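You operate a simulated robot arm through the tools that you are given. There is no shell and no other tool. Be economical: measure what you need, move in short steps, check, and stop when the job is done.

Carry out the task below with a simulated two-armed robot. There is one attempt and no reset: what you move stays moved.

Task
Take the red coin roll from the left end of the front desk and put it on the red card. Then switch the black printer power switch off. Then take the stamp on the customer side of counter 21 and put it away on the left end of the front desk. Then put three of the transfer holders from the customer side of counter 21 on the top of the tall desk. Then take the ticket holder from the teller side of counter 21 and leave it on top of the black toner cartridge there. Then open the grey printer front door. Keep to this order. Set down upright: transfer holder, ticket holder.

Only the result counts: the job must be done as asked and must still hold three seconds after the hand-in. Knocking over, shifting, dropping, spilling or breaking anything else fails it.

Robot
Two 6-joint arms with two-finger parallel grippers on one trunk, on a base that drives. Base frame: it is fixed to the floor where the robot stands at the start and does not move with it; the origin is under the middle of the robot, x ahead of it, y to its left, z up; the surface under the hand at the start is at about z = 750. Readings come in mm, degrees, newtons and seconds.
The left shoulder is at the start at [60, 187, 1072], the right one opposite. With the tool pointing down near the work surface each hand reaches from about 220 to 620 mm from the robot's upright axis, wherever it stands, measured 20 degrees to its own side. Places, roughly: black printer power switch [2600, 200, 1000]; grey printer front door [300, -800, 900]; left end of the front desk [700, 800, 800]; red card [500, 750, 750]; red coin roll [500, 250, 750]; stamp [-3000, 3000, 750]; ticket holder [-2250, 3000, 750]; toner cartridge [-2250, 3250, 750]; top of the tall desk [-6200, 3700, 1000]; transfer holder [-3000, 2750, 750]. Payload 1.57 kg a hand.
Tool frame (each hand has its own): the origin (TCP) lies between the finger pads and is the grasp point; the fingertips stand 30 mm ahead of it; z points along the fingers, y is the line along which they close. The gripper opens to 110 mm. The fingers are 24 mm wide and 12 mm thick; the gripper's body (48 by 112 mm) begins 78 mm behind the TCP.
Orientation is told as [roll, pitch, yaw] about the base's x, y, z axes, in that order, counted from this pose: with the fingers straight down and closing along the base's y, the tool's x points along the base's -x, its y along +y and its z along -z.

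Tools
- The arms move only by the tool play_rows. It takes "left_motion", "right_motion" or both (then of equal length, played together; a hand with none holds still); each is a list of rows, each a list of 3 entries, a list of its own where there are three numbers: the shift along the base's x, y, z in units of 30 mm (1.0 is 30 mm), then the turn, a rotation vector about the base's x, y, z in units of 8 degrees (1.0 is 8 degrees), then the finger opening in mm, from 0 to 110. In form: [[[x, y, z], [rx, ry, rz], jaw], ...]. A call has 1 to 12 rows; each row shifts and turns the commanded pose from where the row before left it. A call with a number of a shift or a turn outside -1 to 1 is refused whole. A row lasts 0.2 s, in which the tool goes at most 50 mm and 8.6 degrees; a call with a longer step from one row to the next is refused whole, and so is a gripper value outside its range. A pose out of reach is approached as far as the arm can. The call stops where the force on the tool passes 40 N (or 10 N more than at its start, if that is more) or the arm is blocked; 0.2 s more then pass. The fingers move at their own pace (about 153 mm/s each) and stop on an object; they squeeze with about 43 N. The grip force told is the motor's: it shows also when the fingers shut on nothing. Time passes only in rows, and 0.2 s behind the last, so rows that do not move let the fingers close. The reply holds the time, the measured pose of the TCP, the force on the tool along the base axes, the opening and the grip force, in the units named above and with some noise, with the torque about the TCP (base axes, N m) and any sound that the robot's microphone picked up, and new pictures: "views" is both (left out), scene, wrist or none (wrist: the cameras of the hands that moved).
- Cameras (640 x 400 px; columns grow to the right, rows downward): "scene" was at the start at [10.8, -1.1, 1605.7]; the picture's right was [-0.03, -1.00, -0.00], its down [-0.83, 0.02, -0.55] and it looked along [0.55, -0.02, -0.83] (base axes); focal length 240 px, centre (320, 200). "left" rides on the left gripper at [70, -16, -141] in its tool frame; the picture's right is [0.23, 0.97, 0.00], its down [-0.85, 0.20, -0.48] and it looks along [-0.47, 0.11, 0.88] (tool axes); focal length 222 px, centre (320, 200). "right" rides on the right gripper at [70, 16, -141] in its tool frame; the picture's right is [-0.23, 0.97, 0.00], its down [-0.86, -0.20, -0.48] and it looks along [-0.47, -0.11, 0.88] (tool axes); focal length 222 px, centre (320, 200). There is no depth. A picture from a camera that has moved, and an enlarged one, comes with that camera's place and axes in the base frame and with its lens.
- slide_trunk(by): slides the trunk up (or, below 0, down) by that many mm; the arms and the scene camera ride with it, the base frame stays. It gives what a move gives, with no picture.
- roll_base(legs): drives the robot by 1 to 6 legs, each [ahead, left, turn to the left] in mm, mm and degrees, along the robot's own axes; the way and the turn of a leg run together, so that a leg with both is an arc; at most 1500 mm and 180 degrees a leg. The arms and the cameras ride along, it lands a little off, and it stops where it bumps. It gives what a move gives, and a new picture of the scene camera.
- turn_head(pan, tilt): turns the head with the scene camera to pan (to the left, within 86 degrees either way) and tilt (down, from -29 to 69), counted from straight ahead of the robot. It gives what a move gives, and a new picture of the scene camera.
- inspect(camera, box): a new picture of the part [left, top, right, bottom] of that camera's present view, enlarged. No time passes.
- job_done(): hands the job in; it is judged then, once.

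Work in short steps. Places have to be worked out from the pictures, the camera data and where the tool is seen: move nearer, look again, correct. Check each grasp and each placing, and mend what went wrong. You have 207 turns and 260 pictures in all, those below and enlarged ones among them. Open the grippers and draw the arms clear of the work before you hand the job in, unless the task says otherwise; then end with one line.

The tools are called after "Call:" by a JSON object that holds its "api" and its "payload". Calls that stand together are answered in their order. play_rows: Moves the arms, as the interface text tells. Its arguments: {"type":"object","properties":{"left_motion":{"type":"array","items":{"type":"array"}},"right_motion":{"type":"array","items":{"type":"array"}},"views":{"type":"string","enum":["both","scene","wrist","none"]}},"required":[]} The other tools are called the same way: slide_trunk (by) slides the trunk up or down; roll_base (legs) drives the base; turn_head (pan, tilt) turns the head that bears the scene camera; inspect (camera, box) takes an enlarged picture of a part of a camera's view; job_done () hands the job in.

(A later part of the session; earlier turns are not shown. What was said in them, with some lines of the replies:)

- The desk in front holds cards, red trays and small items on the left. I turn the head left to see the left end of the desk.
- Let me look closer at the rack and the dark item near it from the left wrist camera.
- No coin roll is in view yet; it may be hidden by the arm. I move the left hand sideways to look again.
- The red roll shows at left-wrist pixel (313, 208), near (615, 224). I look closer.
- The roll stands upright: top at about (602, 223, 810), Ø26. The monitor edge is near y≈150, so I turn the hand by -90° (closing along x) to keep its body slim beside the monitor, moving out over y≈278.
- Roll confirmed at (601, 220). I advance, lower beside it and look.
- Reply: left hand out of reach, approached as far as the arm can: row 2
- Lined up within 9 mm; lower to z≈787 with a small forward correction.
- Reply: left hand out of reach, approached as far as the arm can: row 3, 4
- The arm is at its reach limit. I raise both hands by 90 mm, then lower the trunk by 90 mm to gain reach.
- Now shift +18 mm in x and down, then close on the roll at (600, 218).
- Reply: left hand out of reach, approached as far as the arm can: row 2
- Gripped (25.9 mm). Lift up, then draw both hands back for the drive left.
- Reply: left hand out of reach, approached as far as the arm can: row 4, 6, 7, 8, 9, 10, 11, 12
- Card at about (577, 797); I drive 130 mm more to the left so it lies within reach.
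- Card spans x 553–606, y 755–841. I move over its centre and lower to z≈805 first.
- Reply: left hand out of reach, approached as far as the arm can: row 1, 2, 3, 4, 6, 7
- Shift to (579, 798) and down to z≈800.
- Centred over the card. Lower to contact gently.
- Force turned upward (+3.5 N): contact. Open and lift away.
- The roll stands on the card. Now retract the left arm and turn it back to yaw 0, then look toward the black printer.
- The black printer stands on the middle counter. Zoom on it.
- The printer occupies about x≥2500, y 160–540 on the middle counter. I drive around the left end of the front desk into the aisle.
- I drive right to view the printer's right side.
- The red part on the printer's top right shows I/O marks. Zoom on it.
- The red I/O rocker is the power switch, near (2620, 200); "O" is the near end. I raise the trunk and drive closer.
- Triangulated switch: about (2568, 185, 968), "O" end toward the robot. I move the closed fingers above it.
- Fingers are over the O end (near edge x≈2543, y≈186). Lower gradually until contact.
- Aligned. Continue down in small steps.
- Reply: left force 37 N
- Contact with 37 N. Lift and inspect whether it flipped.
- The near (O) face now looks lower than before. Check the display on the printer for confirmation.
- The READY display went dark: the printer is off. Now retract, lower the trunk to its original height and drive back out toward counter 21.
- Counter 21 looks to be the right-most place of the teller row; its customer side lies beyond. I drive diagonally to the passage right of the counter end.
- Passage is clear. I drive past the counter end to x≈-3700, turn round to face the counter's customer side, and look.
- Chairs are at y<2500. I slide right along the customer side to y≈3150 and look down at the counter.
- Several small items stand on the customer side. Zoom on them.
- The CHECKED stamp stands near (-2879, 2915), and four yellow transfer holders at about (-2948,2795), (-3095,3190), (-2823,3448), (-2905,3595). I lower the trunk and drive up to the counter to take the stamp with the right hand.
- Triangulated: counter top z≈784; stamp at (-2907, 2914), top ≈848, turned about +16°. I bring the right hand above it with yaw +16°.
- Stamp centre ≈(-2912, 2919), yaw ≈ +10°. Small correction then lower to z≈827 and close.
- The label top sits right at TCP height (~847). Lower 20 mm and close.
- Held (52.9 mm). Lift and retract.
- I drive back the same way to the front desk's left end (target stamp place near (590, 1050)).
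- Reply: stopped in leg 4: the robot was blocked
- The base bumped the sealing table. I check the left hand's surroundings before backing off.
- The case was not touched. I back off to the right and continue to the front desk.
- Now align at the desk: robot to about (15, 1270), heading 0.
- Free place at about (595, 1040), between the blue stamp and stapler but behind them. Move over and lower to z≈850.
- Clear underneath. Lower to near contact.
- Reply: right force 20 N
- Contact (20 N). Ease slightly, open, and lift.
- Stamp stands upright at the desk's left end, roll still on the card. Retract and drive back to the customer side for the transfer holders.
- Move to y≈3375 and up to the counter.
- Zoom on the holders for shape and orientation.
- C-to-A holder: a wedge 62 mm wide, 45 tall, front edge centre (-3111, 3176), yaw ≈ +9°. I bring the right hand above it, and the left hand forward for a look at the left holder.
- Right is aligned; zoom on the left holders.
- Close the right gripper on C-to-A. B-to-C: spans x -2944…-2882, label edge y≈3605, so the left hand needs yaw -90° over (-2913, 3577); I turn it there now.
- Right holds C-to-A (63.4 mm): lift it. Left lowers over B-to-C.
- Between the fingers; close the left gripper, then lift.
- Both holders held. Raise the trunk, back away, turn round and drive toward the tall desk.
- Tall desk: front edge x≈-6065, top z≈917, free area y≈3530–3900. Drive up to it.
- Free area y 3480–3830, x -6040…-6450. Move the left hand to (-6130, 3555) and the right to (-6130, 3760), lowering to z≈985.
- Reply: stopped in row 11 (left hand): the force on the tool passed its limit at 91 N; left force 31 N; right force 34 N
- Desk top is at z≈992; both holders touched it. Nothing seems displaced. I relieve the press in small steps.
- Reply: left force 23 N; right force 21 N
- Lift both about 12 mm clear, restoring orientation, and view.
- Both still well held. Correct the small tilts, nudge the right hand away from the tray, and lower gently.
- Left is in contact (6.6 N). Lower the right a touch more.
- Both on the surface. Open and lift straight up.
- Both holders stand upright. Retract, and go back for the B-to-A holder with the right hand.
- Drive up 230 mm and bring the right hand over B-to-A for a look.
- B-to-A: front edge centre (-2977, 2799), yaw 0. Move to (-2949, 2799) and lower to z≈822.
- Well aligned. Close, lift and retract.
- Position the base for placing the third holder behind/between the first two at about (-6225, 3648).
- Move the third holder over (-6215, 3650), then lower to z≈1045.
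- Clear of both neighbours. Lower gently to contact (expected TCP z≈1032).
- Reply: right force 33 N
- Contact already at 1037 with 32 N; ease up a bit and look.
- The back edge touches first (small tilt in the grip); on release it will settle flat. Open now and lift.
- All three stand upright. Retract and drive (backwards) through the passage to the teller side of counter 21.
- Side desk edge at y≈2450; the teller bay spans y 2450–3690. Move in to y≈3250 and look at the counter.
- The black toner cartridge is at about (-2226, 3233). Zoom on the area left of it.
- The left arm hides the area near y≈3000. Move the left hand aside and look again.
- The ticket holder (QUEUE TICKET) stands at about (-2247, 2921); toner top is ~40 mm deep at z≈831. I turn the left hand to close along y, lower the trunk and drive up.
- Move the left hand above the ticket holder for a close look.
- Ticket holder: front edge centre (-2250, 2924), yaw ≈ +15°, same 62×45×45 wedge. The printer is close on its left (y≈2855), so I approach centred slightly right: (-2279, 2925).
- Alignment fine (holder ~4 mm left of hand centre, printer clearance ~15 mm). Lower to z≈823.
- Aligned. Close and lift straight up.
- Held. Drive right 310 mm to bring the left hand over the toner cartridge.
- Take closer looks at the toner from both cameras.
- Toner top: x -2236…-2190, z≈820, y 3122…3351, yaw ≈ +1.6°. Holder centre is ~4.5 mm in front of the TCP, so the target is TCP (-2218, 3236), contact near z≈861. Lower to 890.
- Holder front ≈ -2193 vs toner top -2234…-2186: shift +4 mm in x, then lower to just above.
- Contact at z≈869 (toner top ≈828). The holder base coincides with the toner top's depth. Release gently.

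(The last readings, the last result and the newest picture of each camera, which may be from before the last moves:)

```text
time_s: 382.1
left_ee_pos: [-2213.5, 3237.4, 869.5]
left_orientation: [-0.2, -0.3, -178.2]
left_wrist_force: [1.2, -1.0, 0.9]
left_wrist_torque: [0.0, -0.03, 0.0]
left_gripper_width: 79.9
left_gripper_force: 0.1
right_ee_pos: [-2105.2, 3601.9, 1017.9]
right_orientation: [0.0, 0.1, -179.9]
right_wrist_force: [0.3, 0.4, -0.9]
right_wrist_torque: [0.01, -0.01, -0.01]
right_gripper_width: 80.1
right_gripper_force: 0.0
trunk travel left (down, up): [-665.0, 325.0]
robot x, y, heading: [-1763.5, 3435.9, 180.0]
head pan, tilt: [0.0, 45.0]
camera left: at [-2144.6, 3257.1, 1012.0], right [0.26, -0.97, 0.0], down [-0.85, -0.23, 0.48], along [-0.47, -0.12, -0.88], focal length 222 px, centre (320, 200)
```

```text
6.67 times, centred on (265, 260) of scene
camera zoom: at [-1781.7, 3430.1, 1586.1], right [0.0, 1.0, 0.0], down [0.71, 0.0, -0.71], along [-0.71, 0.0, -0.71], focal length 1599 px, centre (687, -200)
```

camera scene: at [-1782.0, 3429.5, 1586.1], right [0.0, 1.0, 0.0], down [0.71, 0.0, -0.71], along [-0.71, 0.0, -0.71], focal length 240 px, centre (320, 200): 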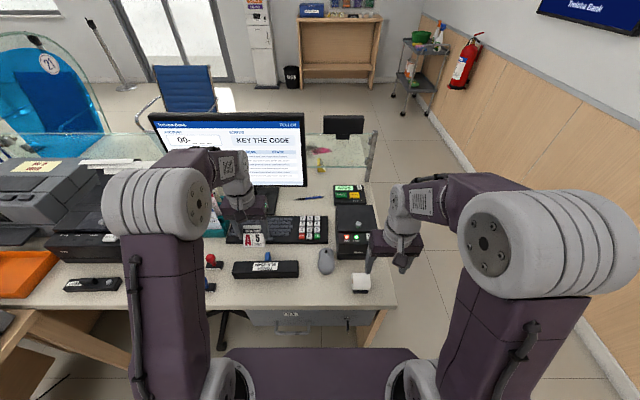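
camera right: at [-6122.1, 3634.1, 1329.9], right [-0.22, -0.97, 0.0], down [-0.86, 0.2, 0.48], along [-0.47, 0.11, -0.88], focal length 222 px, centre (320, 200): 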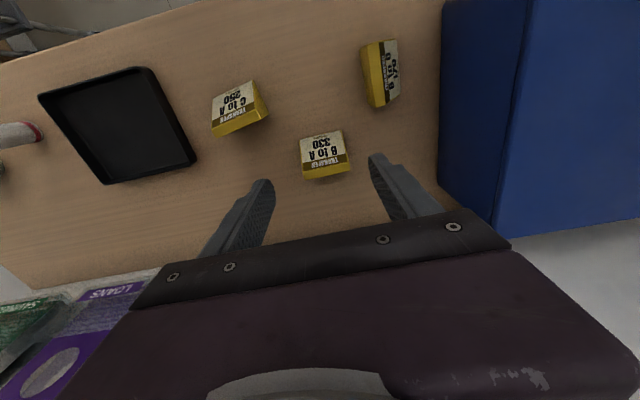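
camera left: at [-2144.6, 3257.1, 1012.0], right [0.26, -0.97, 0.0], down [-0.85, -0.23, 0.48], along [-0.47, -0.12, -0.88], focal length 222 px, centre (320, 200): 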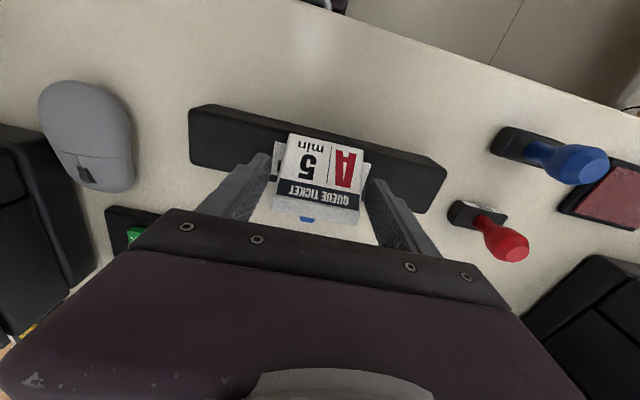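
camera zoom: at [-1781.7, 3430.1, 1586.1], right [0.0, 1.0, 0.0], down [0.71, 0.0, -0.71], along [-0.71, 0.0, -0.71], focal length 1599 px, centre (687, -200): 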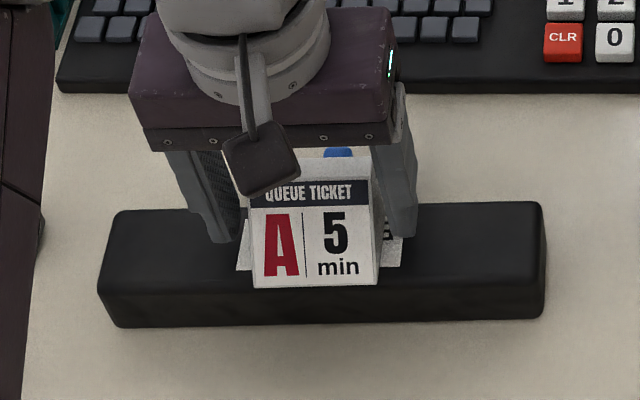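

It rests on the toner. Lift straight up and check.

Call:
{"api": "play_rows", "payload": {"left_motion": [[[0, 0, 0.4], [0, 0, 0], 82], [[0, 0, 1], [0, 0, 0], 82], [[0, 0, 1], [0, 0, 0], 82], [[0, 0, 1], [0, 0, 0], 82], [[0.5, 0, 1], [0, 0, 0], 82], [[0.7, 0, 1], [0, 0, 0], 82], [[0.9, 0, 0], [0, 0, 0], 82], [[0.9, 0, 0], [0, 0, 0], 82]], "views": "wrist"}}

Call:
{"api": "inspect", "payload": {"camera": "scene", "box": [205, 210, 325, 300]}}

```text
time_s: 383.9
left_ee_pos: [-2122.6, 3238.4, 1031.5]
left_orientation: [-0.1, -0.2, -178.2]
left_wrist_force: [-0.3, 0.1, -0.4]
left_wrist_torque: [0.03, 0.02, 0.01]
left_gripper_width: 81.9
left_gripper_force: 0.0
right_ee_pos: [-2103.0, 3602.2, 1017.2]
right_orientation: [0.0, 0.0, -179.9]
right_wrist_force: [0.0, 0.4, -0.1]
right_wrist_torque: [-0.01, 0.03, -0.01]
right_gripper_width: 79.9
right_gripper_force: 0.1
trunk travel left (down, up): [-665.0, 325.0]
robot x, y, heading: [-1760.8, 3428.4, 179.8]
head pan, tilt: [0.0, 45.0]
camera left: at [-2053.2, 3257.8, 1173.8], right [0.26, -0.97, 0.0], down [-0.85, -0.23, 0.48], along [-0.47, -0.12, -0.88], focal length 222 px, centre (320, 200)
```

left: 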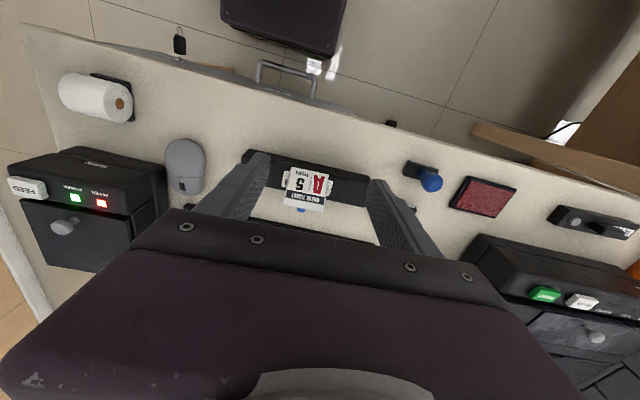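

```text
4.44 times, centred on (265, 255) of scene
camera zoom: at [-1780.3, 3430.1, 1586.1], right [0.0, 1.0, 0.0], down [0.71, 0.0, -0.71], along [-0.71, 0.0, -0.71], focal length 1066 px, centre (564, -44)
```

zoom: 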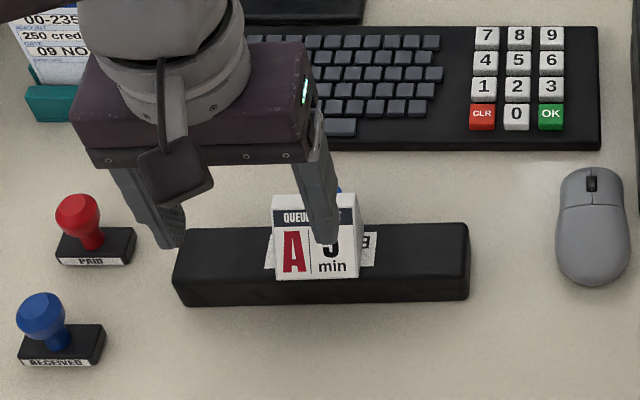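

Ticket holder stands upright on the toner. Now drive back to the front desk's right part, to the grey printer.

Call:
{"api": "roll_base", "payload": {"legs": [[-860, 0, 0], [0, 0, 180], [400, -1400, 0], [0, -1400, 0], [0, -1400, 0]]}}

Call:
{"api": "turn_head", "payload": {"pan": 0, "tilt": 35}}

```text
time_s: 415.8
left_ee_pos: [-149.7, -578.1, 1030.9]
left_orientation: [-0.2, -0.1, 2.4]
left_wrist_force: [0.4, -0.4, 0.3]
left_wrist_torque: [0.0, 0.0, 0.01]
left_gripper_width: 82.1
left_gripper_force: 0.1
right_ee_pos: [-162.8, -944.7, 1016.6]
right_orientation: [0.0, 0.2, 0.6]
right_wrist_force: [0.4, -0.4, -0.3]
right_wrist_torque: [-0.02, 0.0, 0.02]
right_gripper_width: 79.7
right_gripper_force: 0.1
trunk travel left (down, up): [-665.0, 325.0]
robot x, y, heading: [-510.7, -771.2, 0.6]
head pan, tilt: [0.0, 45.0]
camera scene: at [-489.1, -772.6, 1586.1], right [0.01, -1.0, 0.0], down [-0.71, -0.01, -0.71], along [0.71, 0.01, -0.71], focal length 240 px, centre (320, 200)
```

scene: 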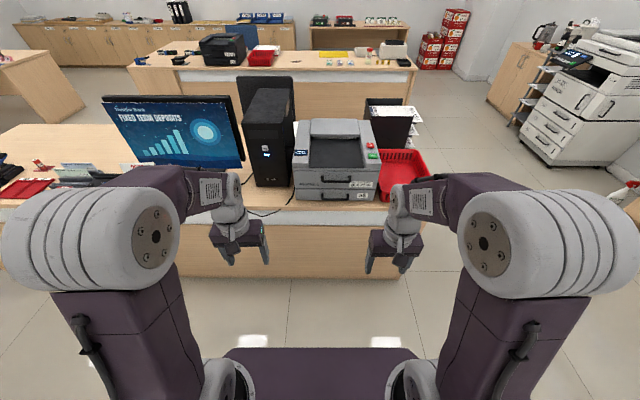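

```text
time_s: 416.5
left_ee_pos: [-149.8, -579.0, 1030.6]
left_orientation: [-0.2, -0.2, 2.4]
left_wrist_force: [0.5, -0.3, 0.6]
left_wrist_torque: [0.04, -0.03, -0.02]
left_gripper_width: 82.0
left_gripper_force: 0.1
right_ee_pos: [-163.8, -944.5, 1017.3]
right_orientation: [-0.1, 0.1, 0.7]
right_wrist_force: [0.2, 0.6, -0.1]
right_wrist_torque: [0.01, 0.04, -0.01]
right_gripper_width: 80.2
right_gripper_force: 0.1
trunk travel left (down, up): [-665.0, 325.0]
robot x, y, heading: [-508.3, -770.4, 0.5]
head pan, tilt: [0.0, 35.0]
camera scene: at [-482.4, -772.8, 1600.8], right [0.01, -1.0, 0.0], down [-0.57, -0.01, -0.82], along [0.82, 0.01, -0.57], focal length 240 px, centre (320, 200)
```

scene: 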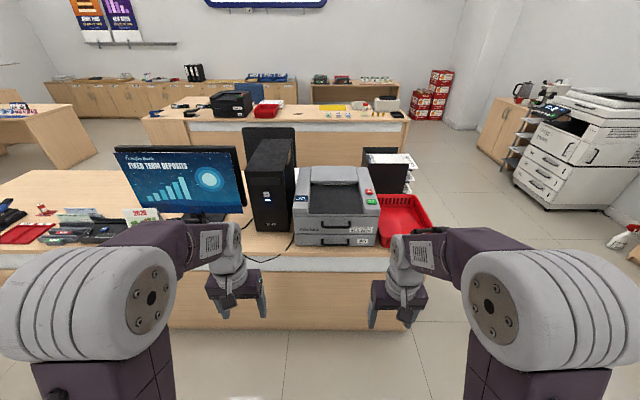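

Call:
{"api": "inspect", "payload": {"camera": "scene", "box": [270, 150, 430, 260]}}

Call:
{"api": "inspect", "payload": {"camera": "scene", "box": [285, 205, 385, 255]}}

```text
3.64 times, centred on (350, 205) of scene
camera zoom: at [-482.4, -772.8, 1600.8], right [0.01, -1.0, 0.0], down [-0.57, -0.01, -0.82], along [0.82, 0.01, -0.57], focal length 872 px, centre (211, 182)
```

zoom: 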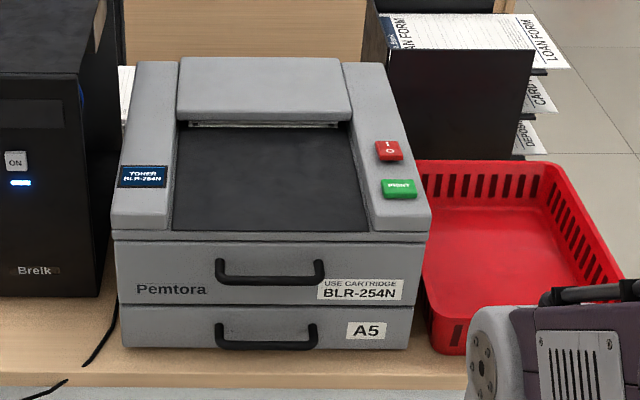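

```text
6.40 times, centred on (335, 230) of scene
camera zoom: at [-482.4, -772.8, 1600.8], right [0.01, -1.0, 0.0], down [-0.57, -0.01, -0.82], along [0.82, 0.01, -0.57], focal length 1535 px, centre (224, 8)
```

zoom: 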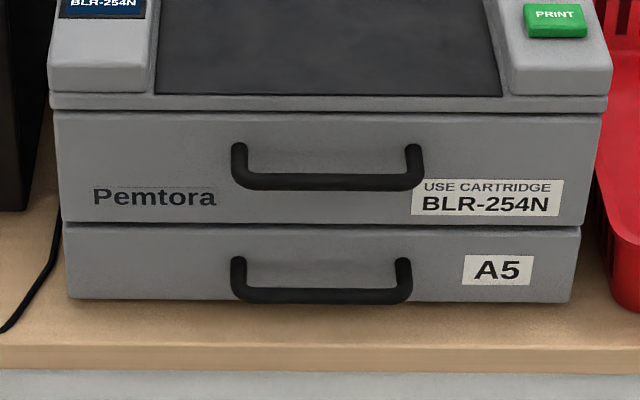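

The front door is the upper front panel (handle bar about x≈318, y -898…-770, z≈900; panel z 831–933, presumably hinged at its lower edge). I raise the trunk, drive nearer and turn the right hand +90° to straddle the bar.

Call:
{"api": "slide_trunk", "payload": {"by": 130}}

Call:
{"api": "roll_base", "payload": {"legs": [[330, 150, -0.6]]}}

Call:
{"api": "play_rows", "payload": {"right_motion": [[[0, -0.2, 0.2], [0, 0, 0.9375], 70], [[0, -0.2, 0.2], [0, 0, 0.9375], 70], [[0, -0.2, 0.2], [0, 0, 0.9375], 70], [[0, 0, 0], [0, 0, 0.9375], 70], [[0, 0, 0], [0, 0, 0.9375], 70], [[0, 0, 0], [0, 0, 0.9375], 70], [[0, 0, 0], [0, 0, 0.9375], 70], [[0, 0, 0], [0, 0, 0.9375], 70], [[0, 0, 0], [0, 0, 0.9375], 70], [[0, 0, 0], [0, 0, 0.9375], 70], [[0, 0, 0], [0, 0, 0.9375], 70], [[0, 0, 0], [0, 0, 0.9375], 70]], "views": "both"}}

```text
time_s: 418.1
left_ee_pos: [-149.3, -578.3, 1160.0]
left_orientation: [-0.2, 0.0, 2.4]
left_wrist_force: [-0.3, -0.2, 0.4]
left_wrist_torque: [0.03, -0.05, 0.0]
left_gripper_width: 81.9
left_gripper_force: 0.1
right_ee_pos: [-163.4, -943.6, 1148.4]
right_orientation: [-0.1, 0.1, 0.8]
right_wrist_force: [-0.2, -0.7, 0.1]
right_wrist_torque: [0.01, 0.01, 0.0]
right_gripper_width: 79.8
right_gripper_force: 0.1
trunk travel left (down, up): [-795.0, 195.0]
robot x, y, heading: [-509.6, -773.9, 0.6]
head pan, tilt: [0.0, 35.0]
```

```text
time_s: 420.4
left_ee_pos: [176.5, -429.3, 1161.0]
left_orientation: [0.0, -0.2, 2.1]
left_wrist_force: [0.0, -0.2, 0.2]
left_wrist_torque: [0.01, -0.01, 0.02]
left_gripper_width: 81.9
left_gripper_force: 0.1
right_ee_pos: [161.1, -795.0, 1147.0]
right_orientation: [-0.1, 0.0, 0.4]
right_wrist_force: [0.2, 0.2, 0.4]
right_wrist_torque: [-0.03, 0.0, 0.0]
right_gripper_width: 80.2
right_gripper_force: 0.0
trunk travel left (down, up): [-795.0, 195.0]
robot x, y, heading: [-185.5, -625.6, 0.4]
head pan, tilt: [0.0, 35.0]
camera scene: at [-156.7, -621.2, 1730.9], right [0.0, -1.0, 0.0], down [-0.57, 0.0, -0.82], along [0.82, 0.0, -0.57], focal length 240 px, centre (320, 200)
```

scene: 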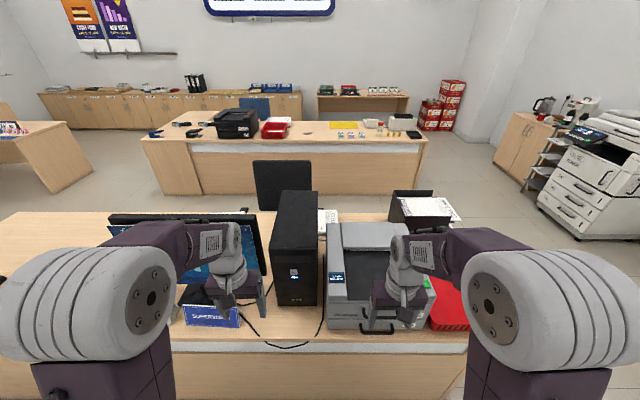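

```text
time_s: 423.0
left_ee_pos: [179.3, -427.9, 1160.7]
left_orientation: [-0.2, -0.2, 2.1]
left_wrist_force: [0.1, 0.8, -1.2]
left_wrist_torque: [-0.01, -0.04, -0.02]
left_gripper_width: 82.2
left_gripper_force: 0.0
right_ee_pos: [162.9, -811.9, 1164.9]
right_orientation: [0.0, 0.1, 90.5]
right_wrist_force: [0.2, 0.4, 0.0]
right_wrist_torque: [0.03, 0.04, 0.01]
right_gripper_width: 70.3
right_gripper_force: 0.0
trunk travel left (down, up): [-795.0, 195.0]
robot x, y, heading: [-185.6, -622.0, 0.4]
head pan, tilt: [0.0, 35.0]
camera scene: at [-154.8, -620.3, 1730.9], right [0.0, -1.0, 0.0], down [-0.57, 0.0, -0.82], along [0.82, 0.0, -0.57], focal length 240 px, centre (320, 200)
camera right: at [146.3, -881.1, 1306.8], right [-0.98, 0.22, 0.0], down [0.19, 0.86, 0.48], along [0.1, 0.47, -0.88], focal length 222 px, centre (320, 200)
```

scene: 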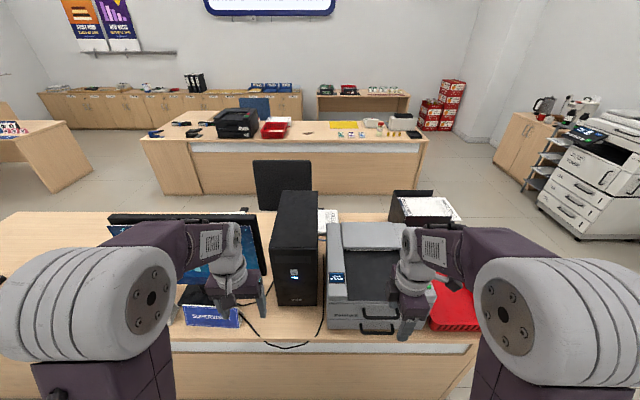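
right: 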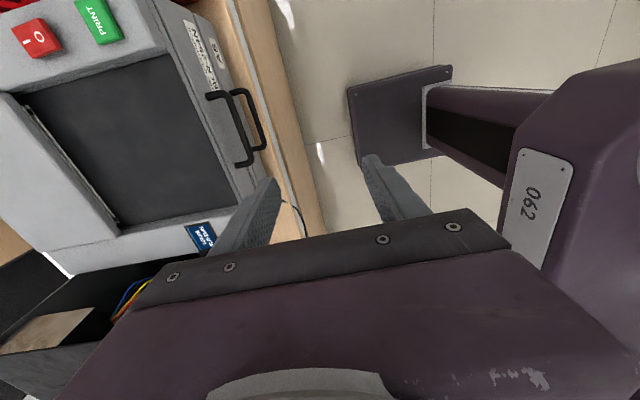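

Zoom on the handles from the right wrist.

Call:
{"api": "inspect", "payload": {"camera": "right", "box": [170, 60, 310, 190]}}

Call:
{"api": "inspect", "payload": {"camera": "scene", "box": [320, 290, 440, 350]}}

```text
3.08 times, centred on (240, 125) of right
camera zoom: at [146.3, -881.1, 1306.8], right [-0.98, 0.22, 0.0], down [0.19, 0.86, 0.48], along [0.1, 0.47, -0.88], focal length 684 px, centre (566, 431)
```

zoom: 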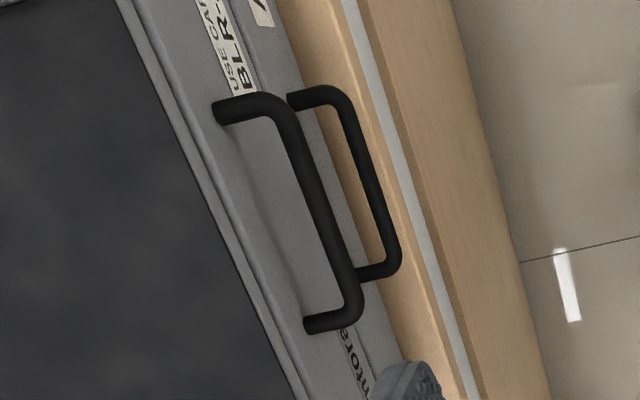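

```text
5.33 times, centred on (380, 320) of scene
camera zoom: at [-154.8, -620.3, 1730.9], right [0.0, -1.0, 0.0], down [-0.57, 0.0, -0.82], along [0.82, 0.0, -0.57], focal length 1279 px, centre (0, -440)
```

zoom: 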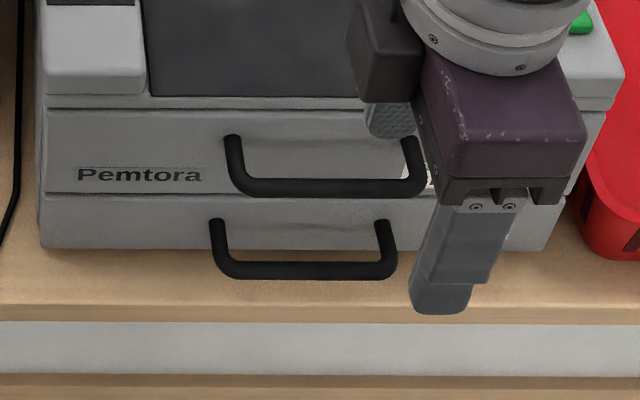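

Bar mid at about (306, -837, 900). Move the hand above it (z≈1010) and look again.

Call:
{"api": "play_rows", "payload": {"right_motion": [[[0.8, -0.13, -0.8], [0, 0, 0], 70], [[0.8, -0.13, -0.8], [0, 0, 0], 70], [[0.8, -0.13, -0.8], [0, 0, 0], 70], [[0.8, -0.13, -0.8], [0, 0, 0], 70], [[0.8, -0.13, -0.9], [0, 0, 0], 70], [[0.76, -0.13, -1], [0, 0, 0], 70]], "views": "wrist"}}

Call:
{"api": "inspect", "payload": {"camera": "scene", "box": [300, 280, 440, 350]}}

```text
time_s: 424.4
left_ee_pos: [179.5, -428.4, 1162.4]
left_orientation: [-0.1, -0.1, 2.0]
left_wrist_force: [-0.3, -0.2, -0.6]
left_wrist_torque: [-0.03, 0.0, -0.04]
left_gripper_width: 81.9
left_gripper_force: 0.1
right_ee_pos: [307.1, -835.8, 1010.4]
right_orientation: [0.1, 0.1, 90.4]
right_wrist_force: [0.9, -0.9, -0.3]
right_wrist_torque: [0.04, 0.06, -0.01]
right_gripper_width: 70.0
right_gripper_force: 0.0
trunk travel left (down, up): [-795.0, 195.0]
robot x, y, heading: [-180.7, -618.9, 0.2]
head pan, tilt: [0.0, 35.0]
camera right: at [291.1, -905.0, 1152.3], right [-0.98, 0.22, 0.0], down [0.19, 0.86, 0.48], along [0.1, 0.47, -0.88], focal length 222 px, centre (320, 200)
```

right: 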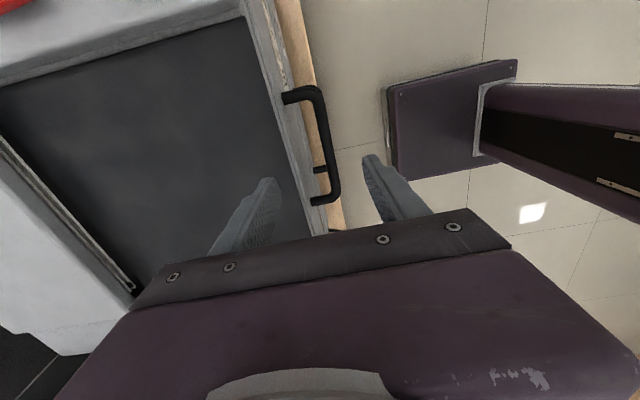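

```text
4.57 times, centred on (370, 315) of scene
camera zoom: at [-153.0, -620.9, 1730.9], right [0.0, -1.0, 0.0], down [-0.57, 0.0, -0.82], along [0.82, 0.0, -0.57], focal length 1096 px, centre (91, -326)
```

zoom: 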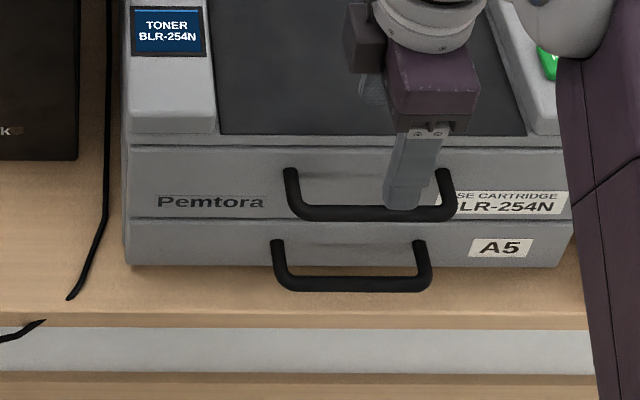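

Refined: bar at x≈296, z≈900; door face x≈331. Descend with a 30 mm opening at x=296.5 so one finger goes between bar and door.

Call:
{"api": "play_rows", "payload": {"right_motion": [[[-0.35, -0.07, 0], [0, 0, 0], 30], [[0, 0, -0.8], [0, 0, 0], 30], [[0, 0, -0.8], [0, 0, 0], 30]], "views": "wrist"}}

Call:
{"api": "inspect", "payload": {"camera": "scene", "box": [320, 280, 440, 350]}}

```text
time_s: 425.2
left_ee_pos: [180.0, -428.9, 1159.9]
left_orientation: [-0.2, -0.1, 2.1]
left_wrist_force: [-0.1, 0.1, 0.2]
left_wrist_torque: [0.0, 0.03, 0.03]
left_gripper_width: 81.9
left_gripper_force: 0.0
right_ee_pos: [295.3, -837.4, 963.4]
right_orientation: [0.0, 0.1, 90.4]
right_wrist_force: [0.4, -1.4, -0.3]
right_wrist_torque: [0.0, 0.0, -0.03]
right_gripper_width: 30.3
right_gripper_force: 0.0
trunk travel left (down, up): [-795.0, 195.0]
robot x, y, heading: [-183.8, -622.7, 0.3]
head pan, tilt: [0.0, 35.0]
camera right: at [279.8, -906.3, 1104.4], right [-0.98, 0.22, 0.0], down [0.19, 0.86, 0.48], along [0.1, 0.47, -0.88], focal length 222 px, centre (320, 200)
```

right: 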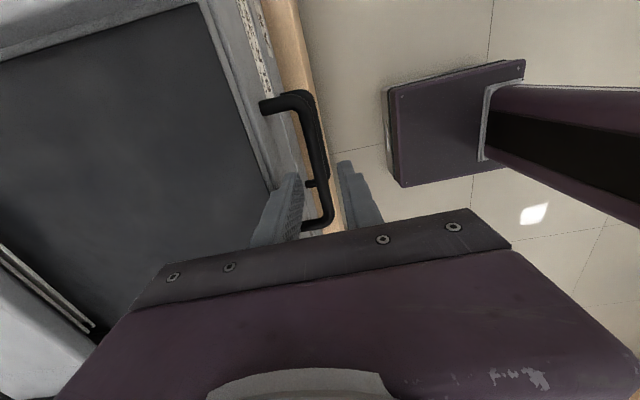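

```text
5.33 times, centred on (380, 315) of scene
camera zoom: at [-153.9, -620.5, 1730.9], right [0.0, -1.0, 0.0], down [-0.57, 0.0, -0.82], along [0.82, 0.0, -0.57], focal length 1279 px, centre (0, -413)
```

zoom: 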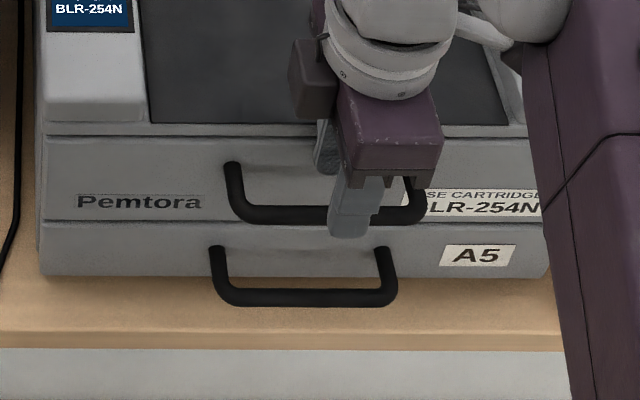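

Bar lies centred between the fingertips. Lower to z≈917 and close.

Call:
{"api": "play_rows", "payload": {"right_motion": [[[0, 0, -0.7], [0, 0, 0], 30], [[0, 0, -0.5], [0, 0, 0], 30], [[0, 0, -0.35], [0, 0, 0], 30], [[0, 0, 0], [0, 0, 0], 0], [[0, 0, 0], [0, 0, 0], 0]], "views": "wrist"}}

Call:
{"api": "inspect", "payload": {"camera": "scene", "box": [320, 280, 440, 350]}}

```text
time_s: 426.4
left_ee_pos: [178.9, -427.5, 1161.3]
left_orientation: [-0.2, -0.1, 2.1]
left_wrist_force: [0.5, 0.2, -0.1]
left_wrist_torque: [-0.01, 0.03, 0.02]
left_gripper_width: 82.0
left_gripper_force: 0.1
right_ee_pos: [295.6, -836.9, 916.9]
right_orientation: [-0.1, 0.0, 90.5]
right_wrist_force: [4.6, 0.3, 3.0]
right_wrist_torque: [-0.02, -0.14, 0.06]
right_gripper_width: 11.6
right_gripper_force: 29.5
trunk travel left (down, up): [-795.0, 195.0]
robot x, y, heading: [-182.4, -620.9, 0.4]
head pan, tilt: [0.0, 35.0]
camera right: at [280.2, -906.4, 1059.1], right [-0.98, 0.22, 0.0], down [0.19, 0.86, 0.48], along [0.11, 0.47, -0.88], focal length 222 px, centre (320, 200)
```

right: 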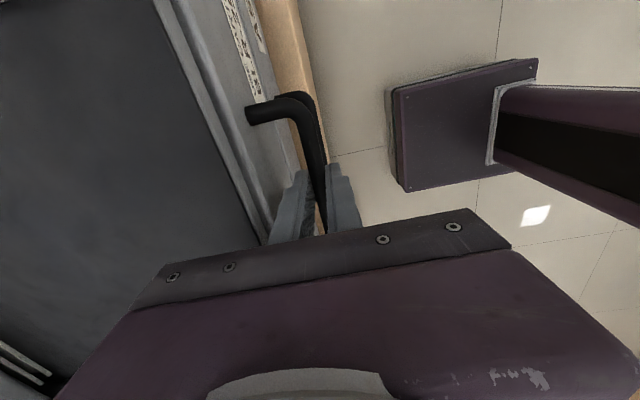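

```text
5.33 times, centred on (380, 315) of scene
camera zoom: at [-153.8, -620.3, 1730.9], right [0.0, -1.0, 0.0], down [-0.57, 0.0, -0.82], along [0.82, 0.0, -0.57], focal length 1279 px, centre (0, -413)
```

zoom: 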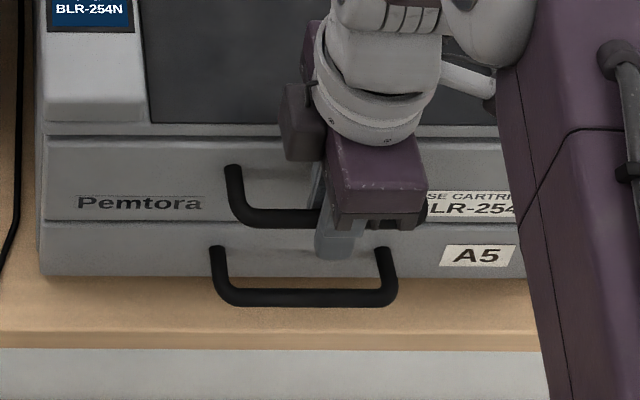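

Bar gripped (11.6 mm). Pull the first ~10° of the arc and check forces.

Call:
{"api": "play_rows", "payload": {"right_motion": [[[-0.19, 0, -0.11], [0, 0, 0], 0], [[-0.19, 0, -0.13], [0, 0, 0], 0]], "views": "none"}}

Call:
{"api": "inspect", "payload": {"camera": "scene", "box": [310, 270, 450, 350]}}

```text
time_s: 427.0
left_ee_pos: [180.2, -427.6, 1160.7]
left_orientation: [-0.2, -0.1, 2.1]
left_wrist_force: [-0.1, -0.3, 0.4]
left_wrist_torque: [0.01, 0.04, -0.02]
left_gripper_width: 82.0
left_gripper_force: 0.0
right_ee_pos: [283.9, -837.1, 909.4]
right_orientation: [0.2, 0.0, 90.5]
right_wrist_force: [3.9, 1.0, -4.8]
right_wrist_torque: [-0.09, -0.14, 0.13]
right_gripper_width: 11.4
right_gripper_force: 29.5
trunk travel left (down, up): [-795.0, 195.0]
robot x, y, heading: [-185.4, -624.2, 0.8]
head pan, tilt: [0.0, 35.0]
```

```text
4.57 times, centred on (380, 310) of scene
camera zoom: at [-153.0, -620.6, 1730.8], right [0.0, -1.0, 0.0], down [-0.57, 0.0, -0.82], along [0.82, 0.0, -0.57], focal length 1096 px, centre (46, -303)
```

zoom: 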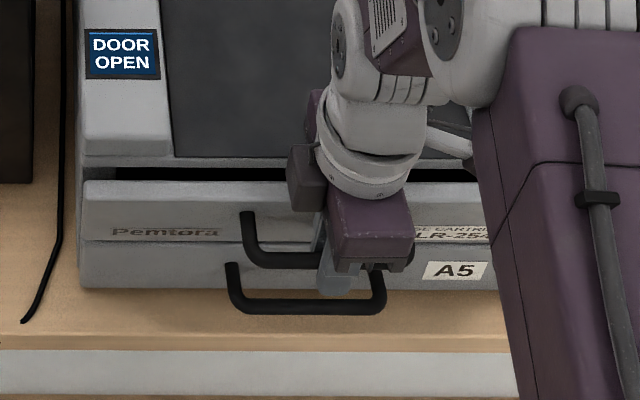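

It works: the display reads "DOOR OPEN". Continue the arc to ~30°, tilting the hand along with the door so its fingers don't clash with the door's top edge.

Call:
{"api": "play_rows", "payload": {"right_motion": [[[-0.222, 0, -0.153], [0, -0.625, 0], 0], [[-0.222, 0, -0.153], [0, -0.625, 0], 0], [[-0.185, 0, -0.19], [0, -0.625, 0], 0], [[-0.185, 0, -0.19], [0, -0.625, 0], 0]], "views": "scene"}}

Call:
{"api": "inspect", "payload": {"camera": "scene", "box": [310, 270, 450, 350]}}

```text
time_s: 428.0
left_ee_pos: [183.8, -428.2, 1159.0]
left_orientation: [-0.2, 0.2, 2.1]
left_wrist_force: [0.1, 0.3, 0.7]
left_wrist_torque: [-0.05, -0.01, 0.01]
left_gripper_width: 82.0
left_gripper_force: 0.2
right_ee_pos: [262.0, -838.2, 888.3]
right_orientation: [-19.9, 0.2, 90.3]
right_wrist_force: [15.7, -4.9, -10.1]
right_wrist_torque: [0.51, -0.04, 0.44]
right_gripper_width: 11.6
right_gripper_force: 28.6
trunk travel left (down, up): [-795.0, 195.0]
robot x, y, heading: [-183.8, -623.1, 0.0]
head pan, tilt: [0.0, 35.0]
camera scene: at [-148.5, -620.3, 1730.7], right [0.0, -1.0, 0.0], down [-0.58, 0.0, -0.82], along [0.82, 0.0, -0.58], focal length 240 px, centre (320, 200)
```

scene: 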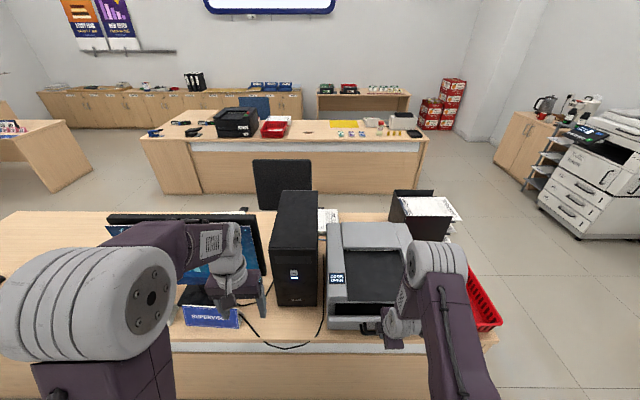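

```text
4.57 times, centred on (380, 310) of scene
camera zoom: at [-148.5, -620.3, 1730.7], right [0.0, -1.0, 0.0], down [-0.58, 0.0, -0.82], along [0.82, 0.0, -0.58], focal length 1096 px, centre (46, -303)
```

zoom: 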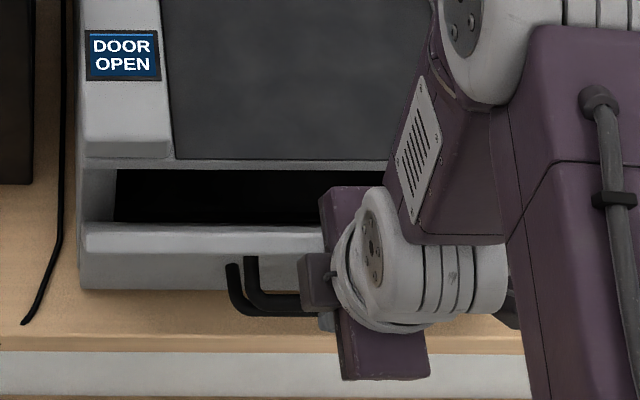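

Moving well. Continue to ~50° with slightly less pull in x.

Call:
{"api": "play_rows", "payload": {"right_motion": [[[-0.08, 0, -0.223], [0, -0.625, 0], 0], [[-0.12, 0, -0.223], [0, -0.625, 0], 0], [[-0.09, 0, -0.243], [0, -0.625, 0], 0], [[-0.09, 0, -0.243], [0, -0.625, 0], 0]], "views": "none"}}

Call:
{"api": "inspect", "payload": {"camera": "scene", "box": [310, 270, 450, 350]}}

```text
time_s: 429.0
left_ee_pos: [166.9, -427.8, 1165.0]
left_orientation: [-0.4, -0.7, 1.9]
left_wrist_force: [-0.4, 0.1, -0.1]
left_wrist_torque: [-0.03, -0.07, 0.01]
left_gripper_width: 82.1
left_gripper_force: 0.0
right_ee_pos: [264.8, -840.6, 868.5]
right_orientation: [-39.4, 0.3, 90.4]
right_wrist_force: [-34.3, 5.7, 12.9]
right_wrist_torque: [-0.08, -0.02, 0.11]
right_gripper_width: 11.5
right_gripper_force: 29.1
right hand out of reach, approached as far as the arm can: row 4
trunk travel left (down, up): [-795.0, 195.0]
robot x, y, heading: [-181.3, -618.1, 0.2]
head pan, tilt: [0.0, 35.0]
```

```text
4.57 times, centred on (380, 310) of scene
camera zoom: at [-173.5, -617.2, 1731.6], right [0.0, -1.0, 0.0], down [-0.56, 0.0, -0.83], along [0.83, 0.0, -0.56], focal length 1096 px, centre (46, -303)
```

zoom: 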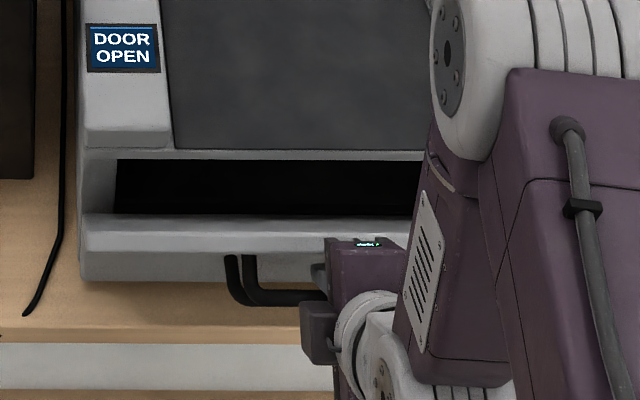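

The arm reached its limit in this tilt. I release the bar, withdraw along the finger direction, and will push the ajar door down from inside.

Call:
{"api": "play_rows", "payload": {"right_motion": [[[0, 0, 0], [0, 0, 0], 26], [[0, 0, 0], [0, 0, 0], 26]], "views": "none"}}

Call:
{"api": "inspect", "payload": {"camera": "scene", "box": [310, 270, 450, 350]}}

```text
time_s: 429.6
left_ee_pos: [175.2, -427.2, 1162.5]
left_orientation: [-0.2, -0.3, 2.2]
left_wrist_force: [0.1, 0.4, -0.4]
left_wrist_torque: [0.0, -0.02, 0.0]
left_gripper_width: 81.9
left_gripper_force: 0.1
right_ee_pos: [275.6, -843.0, 867.5]
right_orientation: [-39.6, 0.3, 90.2]
right_wrist_force: [-1.1, 1.0, 0.5]
right_wrist_torque: [0.01, -0.02, -0.04]
right_gripper_width: 25.7
right_gripper_force: 0.1
trunk travel left (down, up): [-795.0, 195.0]
robot x, y, heading: [-182.9, -620.9, 0.2]
head pan, tilt: [0.0, 35.0]
```

```text
4.57 times, centred on (380, 310) of scene
camera zoom: at [-160.1, -619.5, 1731.0], right [0.0, -1.0, 0.0], down [-0.57, 0.0, -0.82], along [0.82, 0.0, -0.57], focal length 1096 px, centre (46, -303)
```

zoom: 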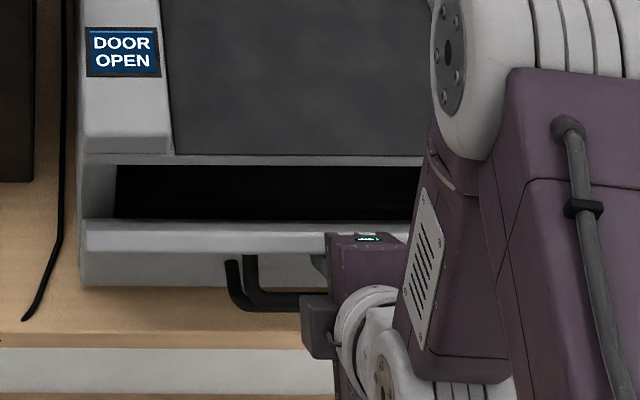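

No force now. Withdraw along the fingers and return the hand to vertical above.

Call:
{"api": "play_rows", "payload": {"right_motion": [[[-0.45, 0, 0.55], [0, 0, 0], 26], [[-0.45, 0, 0.55], [0, 0, 0], 26], [[-0.2, 0, 0.8], [0, 0.5, 0], 26], [[0, 0, 1], [0, 0.9, 0], 26], [[0, 0, 1], [0, 0.9, 0], 26], [[0, 0, 1], [0, 0.9, 0], 0], [[0, 0, 1], [0, 0.9, 0], 0], [[0, 0, 0.5], [0, 0.85, 0], 0]], "views": "both"}}

Call:
{"api": "inspect", "payload": {"camera": "scene", "box": [310, 270, 450, 350]}}

```text
time_s: 431.4
left_ee_pos: [179.9, -428.1, 1160.1]
left_orientation: [-0.3, -0.1, 2.1]
left_wrist_force: [0.4, -0.5, -0.6]
left_wrist_torque: [-0.02, 0.02, -0.01]
left_gripper_width: 81.7
left_gripper_force: 0.1
right_ee_pos: [266.7, -846.7, 1061.9]
right_orientation: [-0.4, 0.0, 90.5]
right_wrist_force: [0.0, 0.2, 0.8]
right_wrist_torque: [0.02, -0.01, -0.02]
right_gripper_width: 0.0
right_gripper_force: 20.7
right hand out of reach, approached as far as the arm can: row 1, 2, 6
trunk travel left (down, up): [-795.0, 195.0]
robot x, y, heading: [-182.8, -621.6, 0.3]
head pan, tilt: [0.0, 35.0]
camera scene: at [-154.2, -620.0, 1730.9], right [0.0, -1.0, 0.0], down [-0.57, 0.0, -0.82], along [0.82, 0.0, -0.57], focal length 240 px, centre (320, 200)
camera right: at [250.6, -916.0, 1204.6], right [-0.98, 0.22, -0.01], down [0.19, 0.86, 0.48], along [0.11, 0.47, -0.88], focal length 222 px, centre (320, 200)
```

scene: 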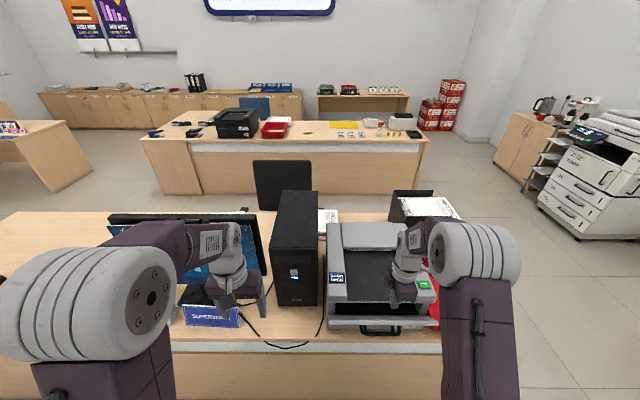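
right: 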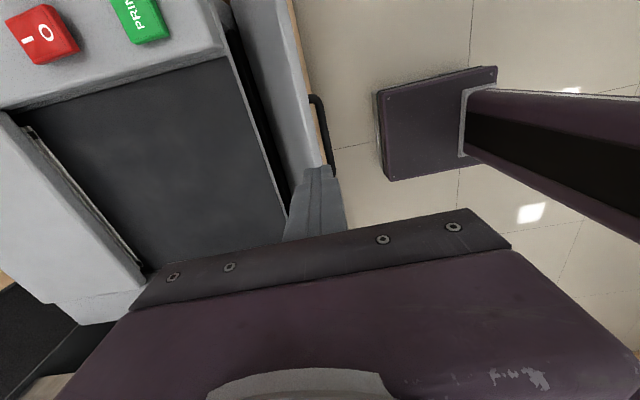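

```text
4.57 times, centred on (380, 310) of scene
camera zoom: at [-154.2, -620.0, 1730.9], right [0.0, -1.0, 0.0], down [-0.57, 0.0, -0.82], along [0.82, 0.0, -0.57], focal length 1096 px, centre (46, -303)
```

zoom: 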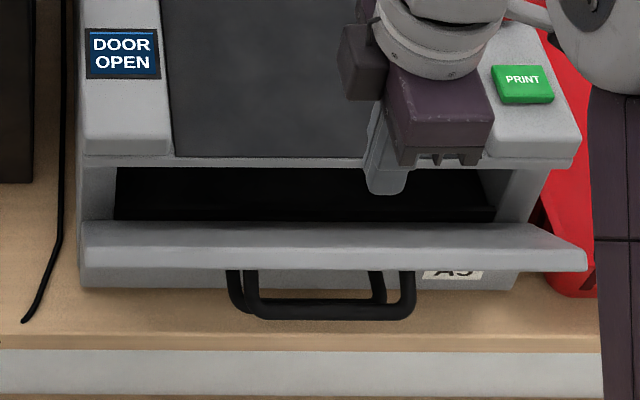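

The door is about 40° open and stays. I insert the closed fingers behind its top edge and push it outward/down: first go to (305, -845, 935).

Call:
{"api": "play_rows", "payload": {"right_motion": [[[0.64, 0, -0.2], [0, 0, 0], 0], [[0.64, 0, -0.8], [0, 0, 0], 0], [[0, 0, -1], [0, 0, 0], 0], [[0, 0, -1], [0, 0, 0], 0], [[0, 0, -1], [0, 0, 0], 0]], "views": "wrist"}}

Call:
{"api": "inspect", "payload": {"camera": "scene", "box": [310, 270, 450, 350]}}

```text
time_s: 432.6
left_ee_pos: [179.5, -429.2, 1160.7]
left_orientation: [-0.2, -0.2, 2.1]
left_wrist_force: [0.9, 0.0, -0.5]
left_wrist_torque: [0.0, 0.01, 0.02]
left_gripper_width: 81.7
left_gripper_force: 0.1
right_ee_pos: [306.1, -846.4, 941.9]
right_orientation: [-0.4, 0.1, 90.4]
right_wrist_force: [0.3, 0.0, 0.3]
right_wrist_torque: [-0.02, 0.02, 0.02]
right_gripper_width: 0.0
right_gripper_force: 20.9
trunk travel left (down, up): [-795.0, 195.0]
robot x, y, heading: [-182.9, -619.5, 0.2]
head pan, tilt: [0.0, 35.0]
camera right: at [289.4, -916.0, 1083.3], right [-0.98, 0.22, -0.01], down [0.19, 0.86, 0.48], along [0.11, 0.47, -0.88], focal length 222 px, centre (320, 200)
```

right: 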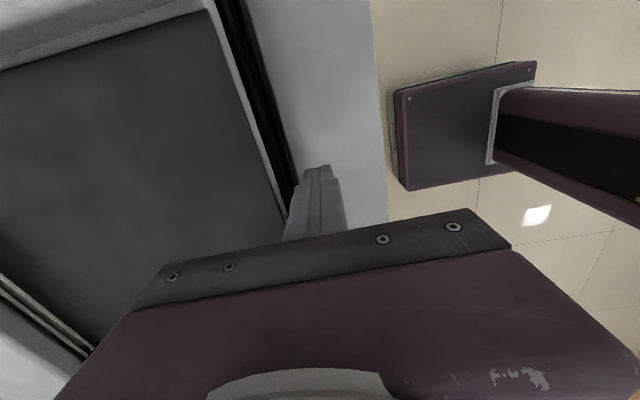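

```text
4.57 times, centred on (380, 310) of scene
camera zoom: at [-153.2, -620.7, 1730.9], right [0.0, -1.0, 0.0], down [-0.57, 0.0, -0.82], along [0.82, 0.0, -0.57], focal length 1096 px, centre (46, -303)
```

zoom: 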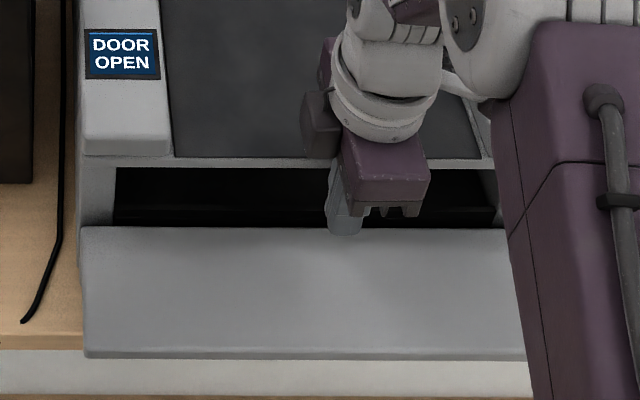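

The door has now swung down fully open. Lift the hand away and check.

Call:
{"api": "play_rows", "payload": {"right_motion": [[[0, 0, 1], [0, 0, 0], 0], [[0, 0, 1], [0, 0, 0], 0], [[0, 0, 1], [0, 0, 0], 0], [[-0.5, 0, 1], [0, 0, 0], 20], [[-0.8, 0, 1], [0, 0, 0], 40], [[-0.8, 0, 1], [0, 0, 0], 40], [[-0.8, 0, 0], [0, 0, 0], 40], [[-0.8, 0, 0], [0, 0, 0], 40]], "views": "both"}}

Call:
{"api": "inspect", "payload": {"camera": "scene", "box": [310, 270, 450, 350]}}

```text
time_s: 434.4
left_ee_pos: [178.4, -426.5, 1161.7]
left_orientation: [-0.2, -0.1, 2.1]
left_wrist_force: [-0.2, 0.3, -0.8]
left_wrist_torque: [0.01, -0.03, 0.0]
left_gripper_width: 82.1
left_gripper_force: 0.1
right_ee_pos: [193.4, -846.9, 1122.7]
right_orientation: [-0.4, 0.1, 90.4]
right_wrist_force: [-0.5, 0.7, -0.4]
right_wrist_torque: [0.02, 0.0, -0.02]
right_gripper_width: 39.9
right_gripper_force: 0.0
trunk travel left (down, up): [-795.0, 195.0]
robot x, y, heading: [-179.5, -619.5, 0.3]
head pan, tilt: [0.0, 35.0]
camera scene: at [-156.0, -620.4, 1730.9], right [0.0, -1.0, 0.0], down [-0.57, 0.0, -0.82], along [0.82, 0.0, -0.57], focal length 240 px, centre (320, 200)
camera right: at [176.1, -916.6, 1265.0], right [-0.98, 0.22, -0.01], down [0.19, 0.86, 0.48], along [0.11, 0.47, -0.88], focal length 222 px, centre (320, 200)
```

scene: 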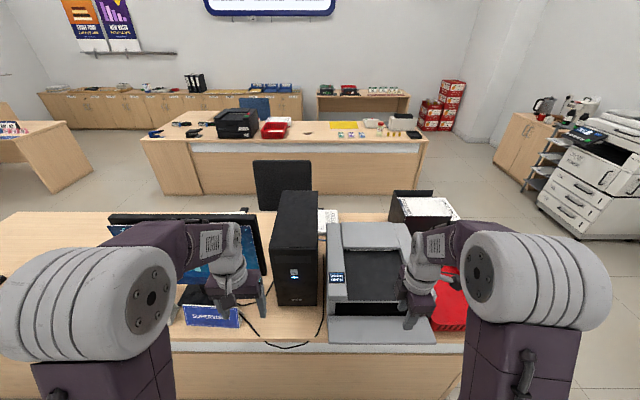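
right: 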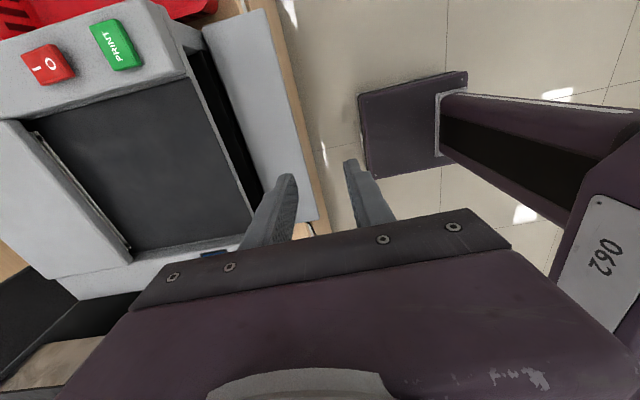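

```text
4.57 times, centred on (380, 310) of scene
camera zoom: at [-156.0, -620.4, 1730.9], right [0.0, -1.0, 0.0], down [-0.57, 0.0, -0.82], along [0.82, 0.0, -0.57], focal length 1096 px, centre (46, -303)
```

zoom: 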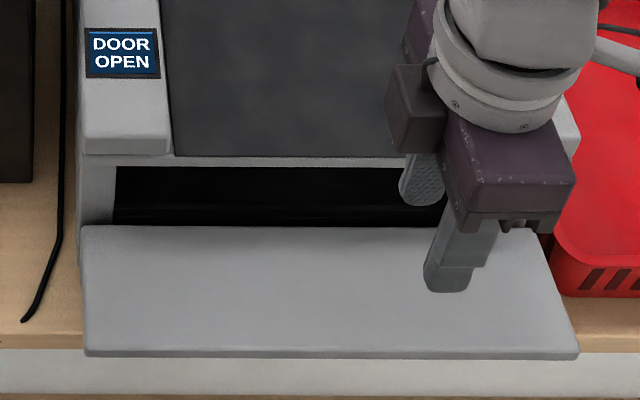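

The door lies fully open ("DOOR OPEN"), printer not displaced. Back the robot off a little, then hand in.

Call:
{"api": "roll_base", "payload": {"legs": [[-200, 0, 0]]}}

```text
time_s: 436.0
left_ee_pos: [-17.0, -430.2, 1160.4]
left_orientation: [-0.3, -0.1, 2.0]
left_wrist_force: [0.5, 0.3, -0.3]
left_wrist_torque: [0.03, 0.05, 0.0]
left_gripper_width: 82.0
left_gripper_force: 0.0
right_ee_pos: [-3.1, -849.2, 1121.8]
right_orientation: [-0.3, 0.1, 90.3]
right_wrist_force: [0.9, 0.8, 0.3]
right_wrist_torque: [0.0, 0.03, -0.01]
right_gripper_width: 40.1
right_gripper_force: 0.0
trunk travel left (down, up): [-795.0, 195.0]
robot x, y, heading: [-379.3, -623.0, 0.1]
head pan, tilt: [0.0, 35.0]
camera scene: at [-349.6, -621.1, 1730.8], right [0.0, -1.0, 0.0], down [-0.58, 0.0, -0.82], along [0.82, 0.0, -0.58], focal length 240 px, centre (320, 200)
```

scene: 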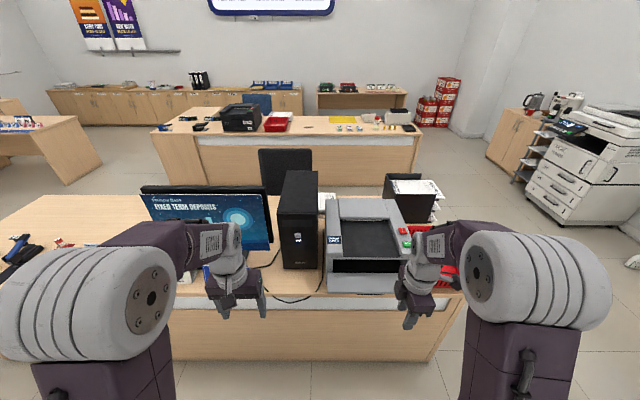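

All six steps are done, the grippers are open and the arms are clear, so I hand the job in.

Call:
{"api": "job_done", "payload": {}}

```text
The job is handed in.
```

All six steps were carried out in the order asked, and the job is handed in. The base bumped the sealing table once, and nothing on it looked moved.
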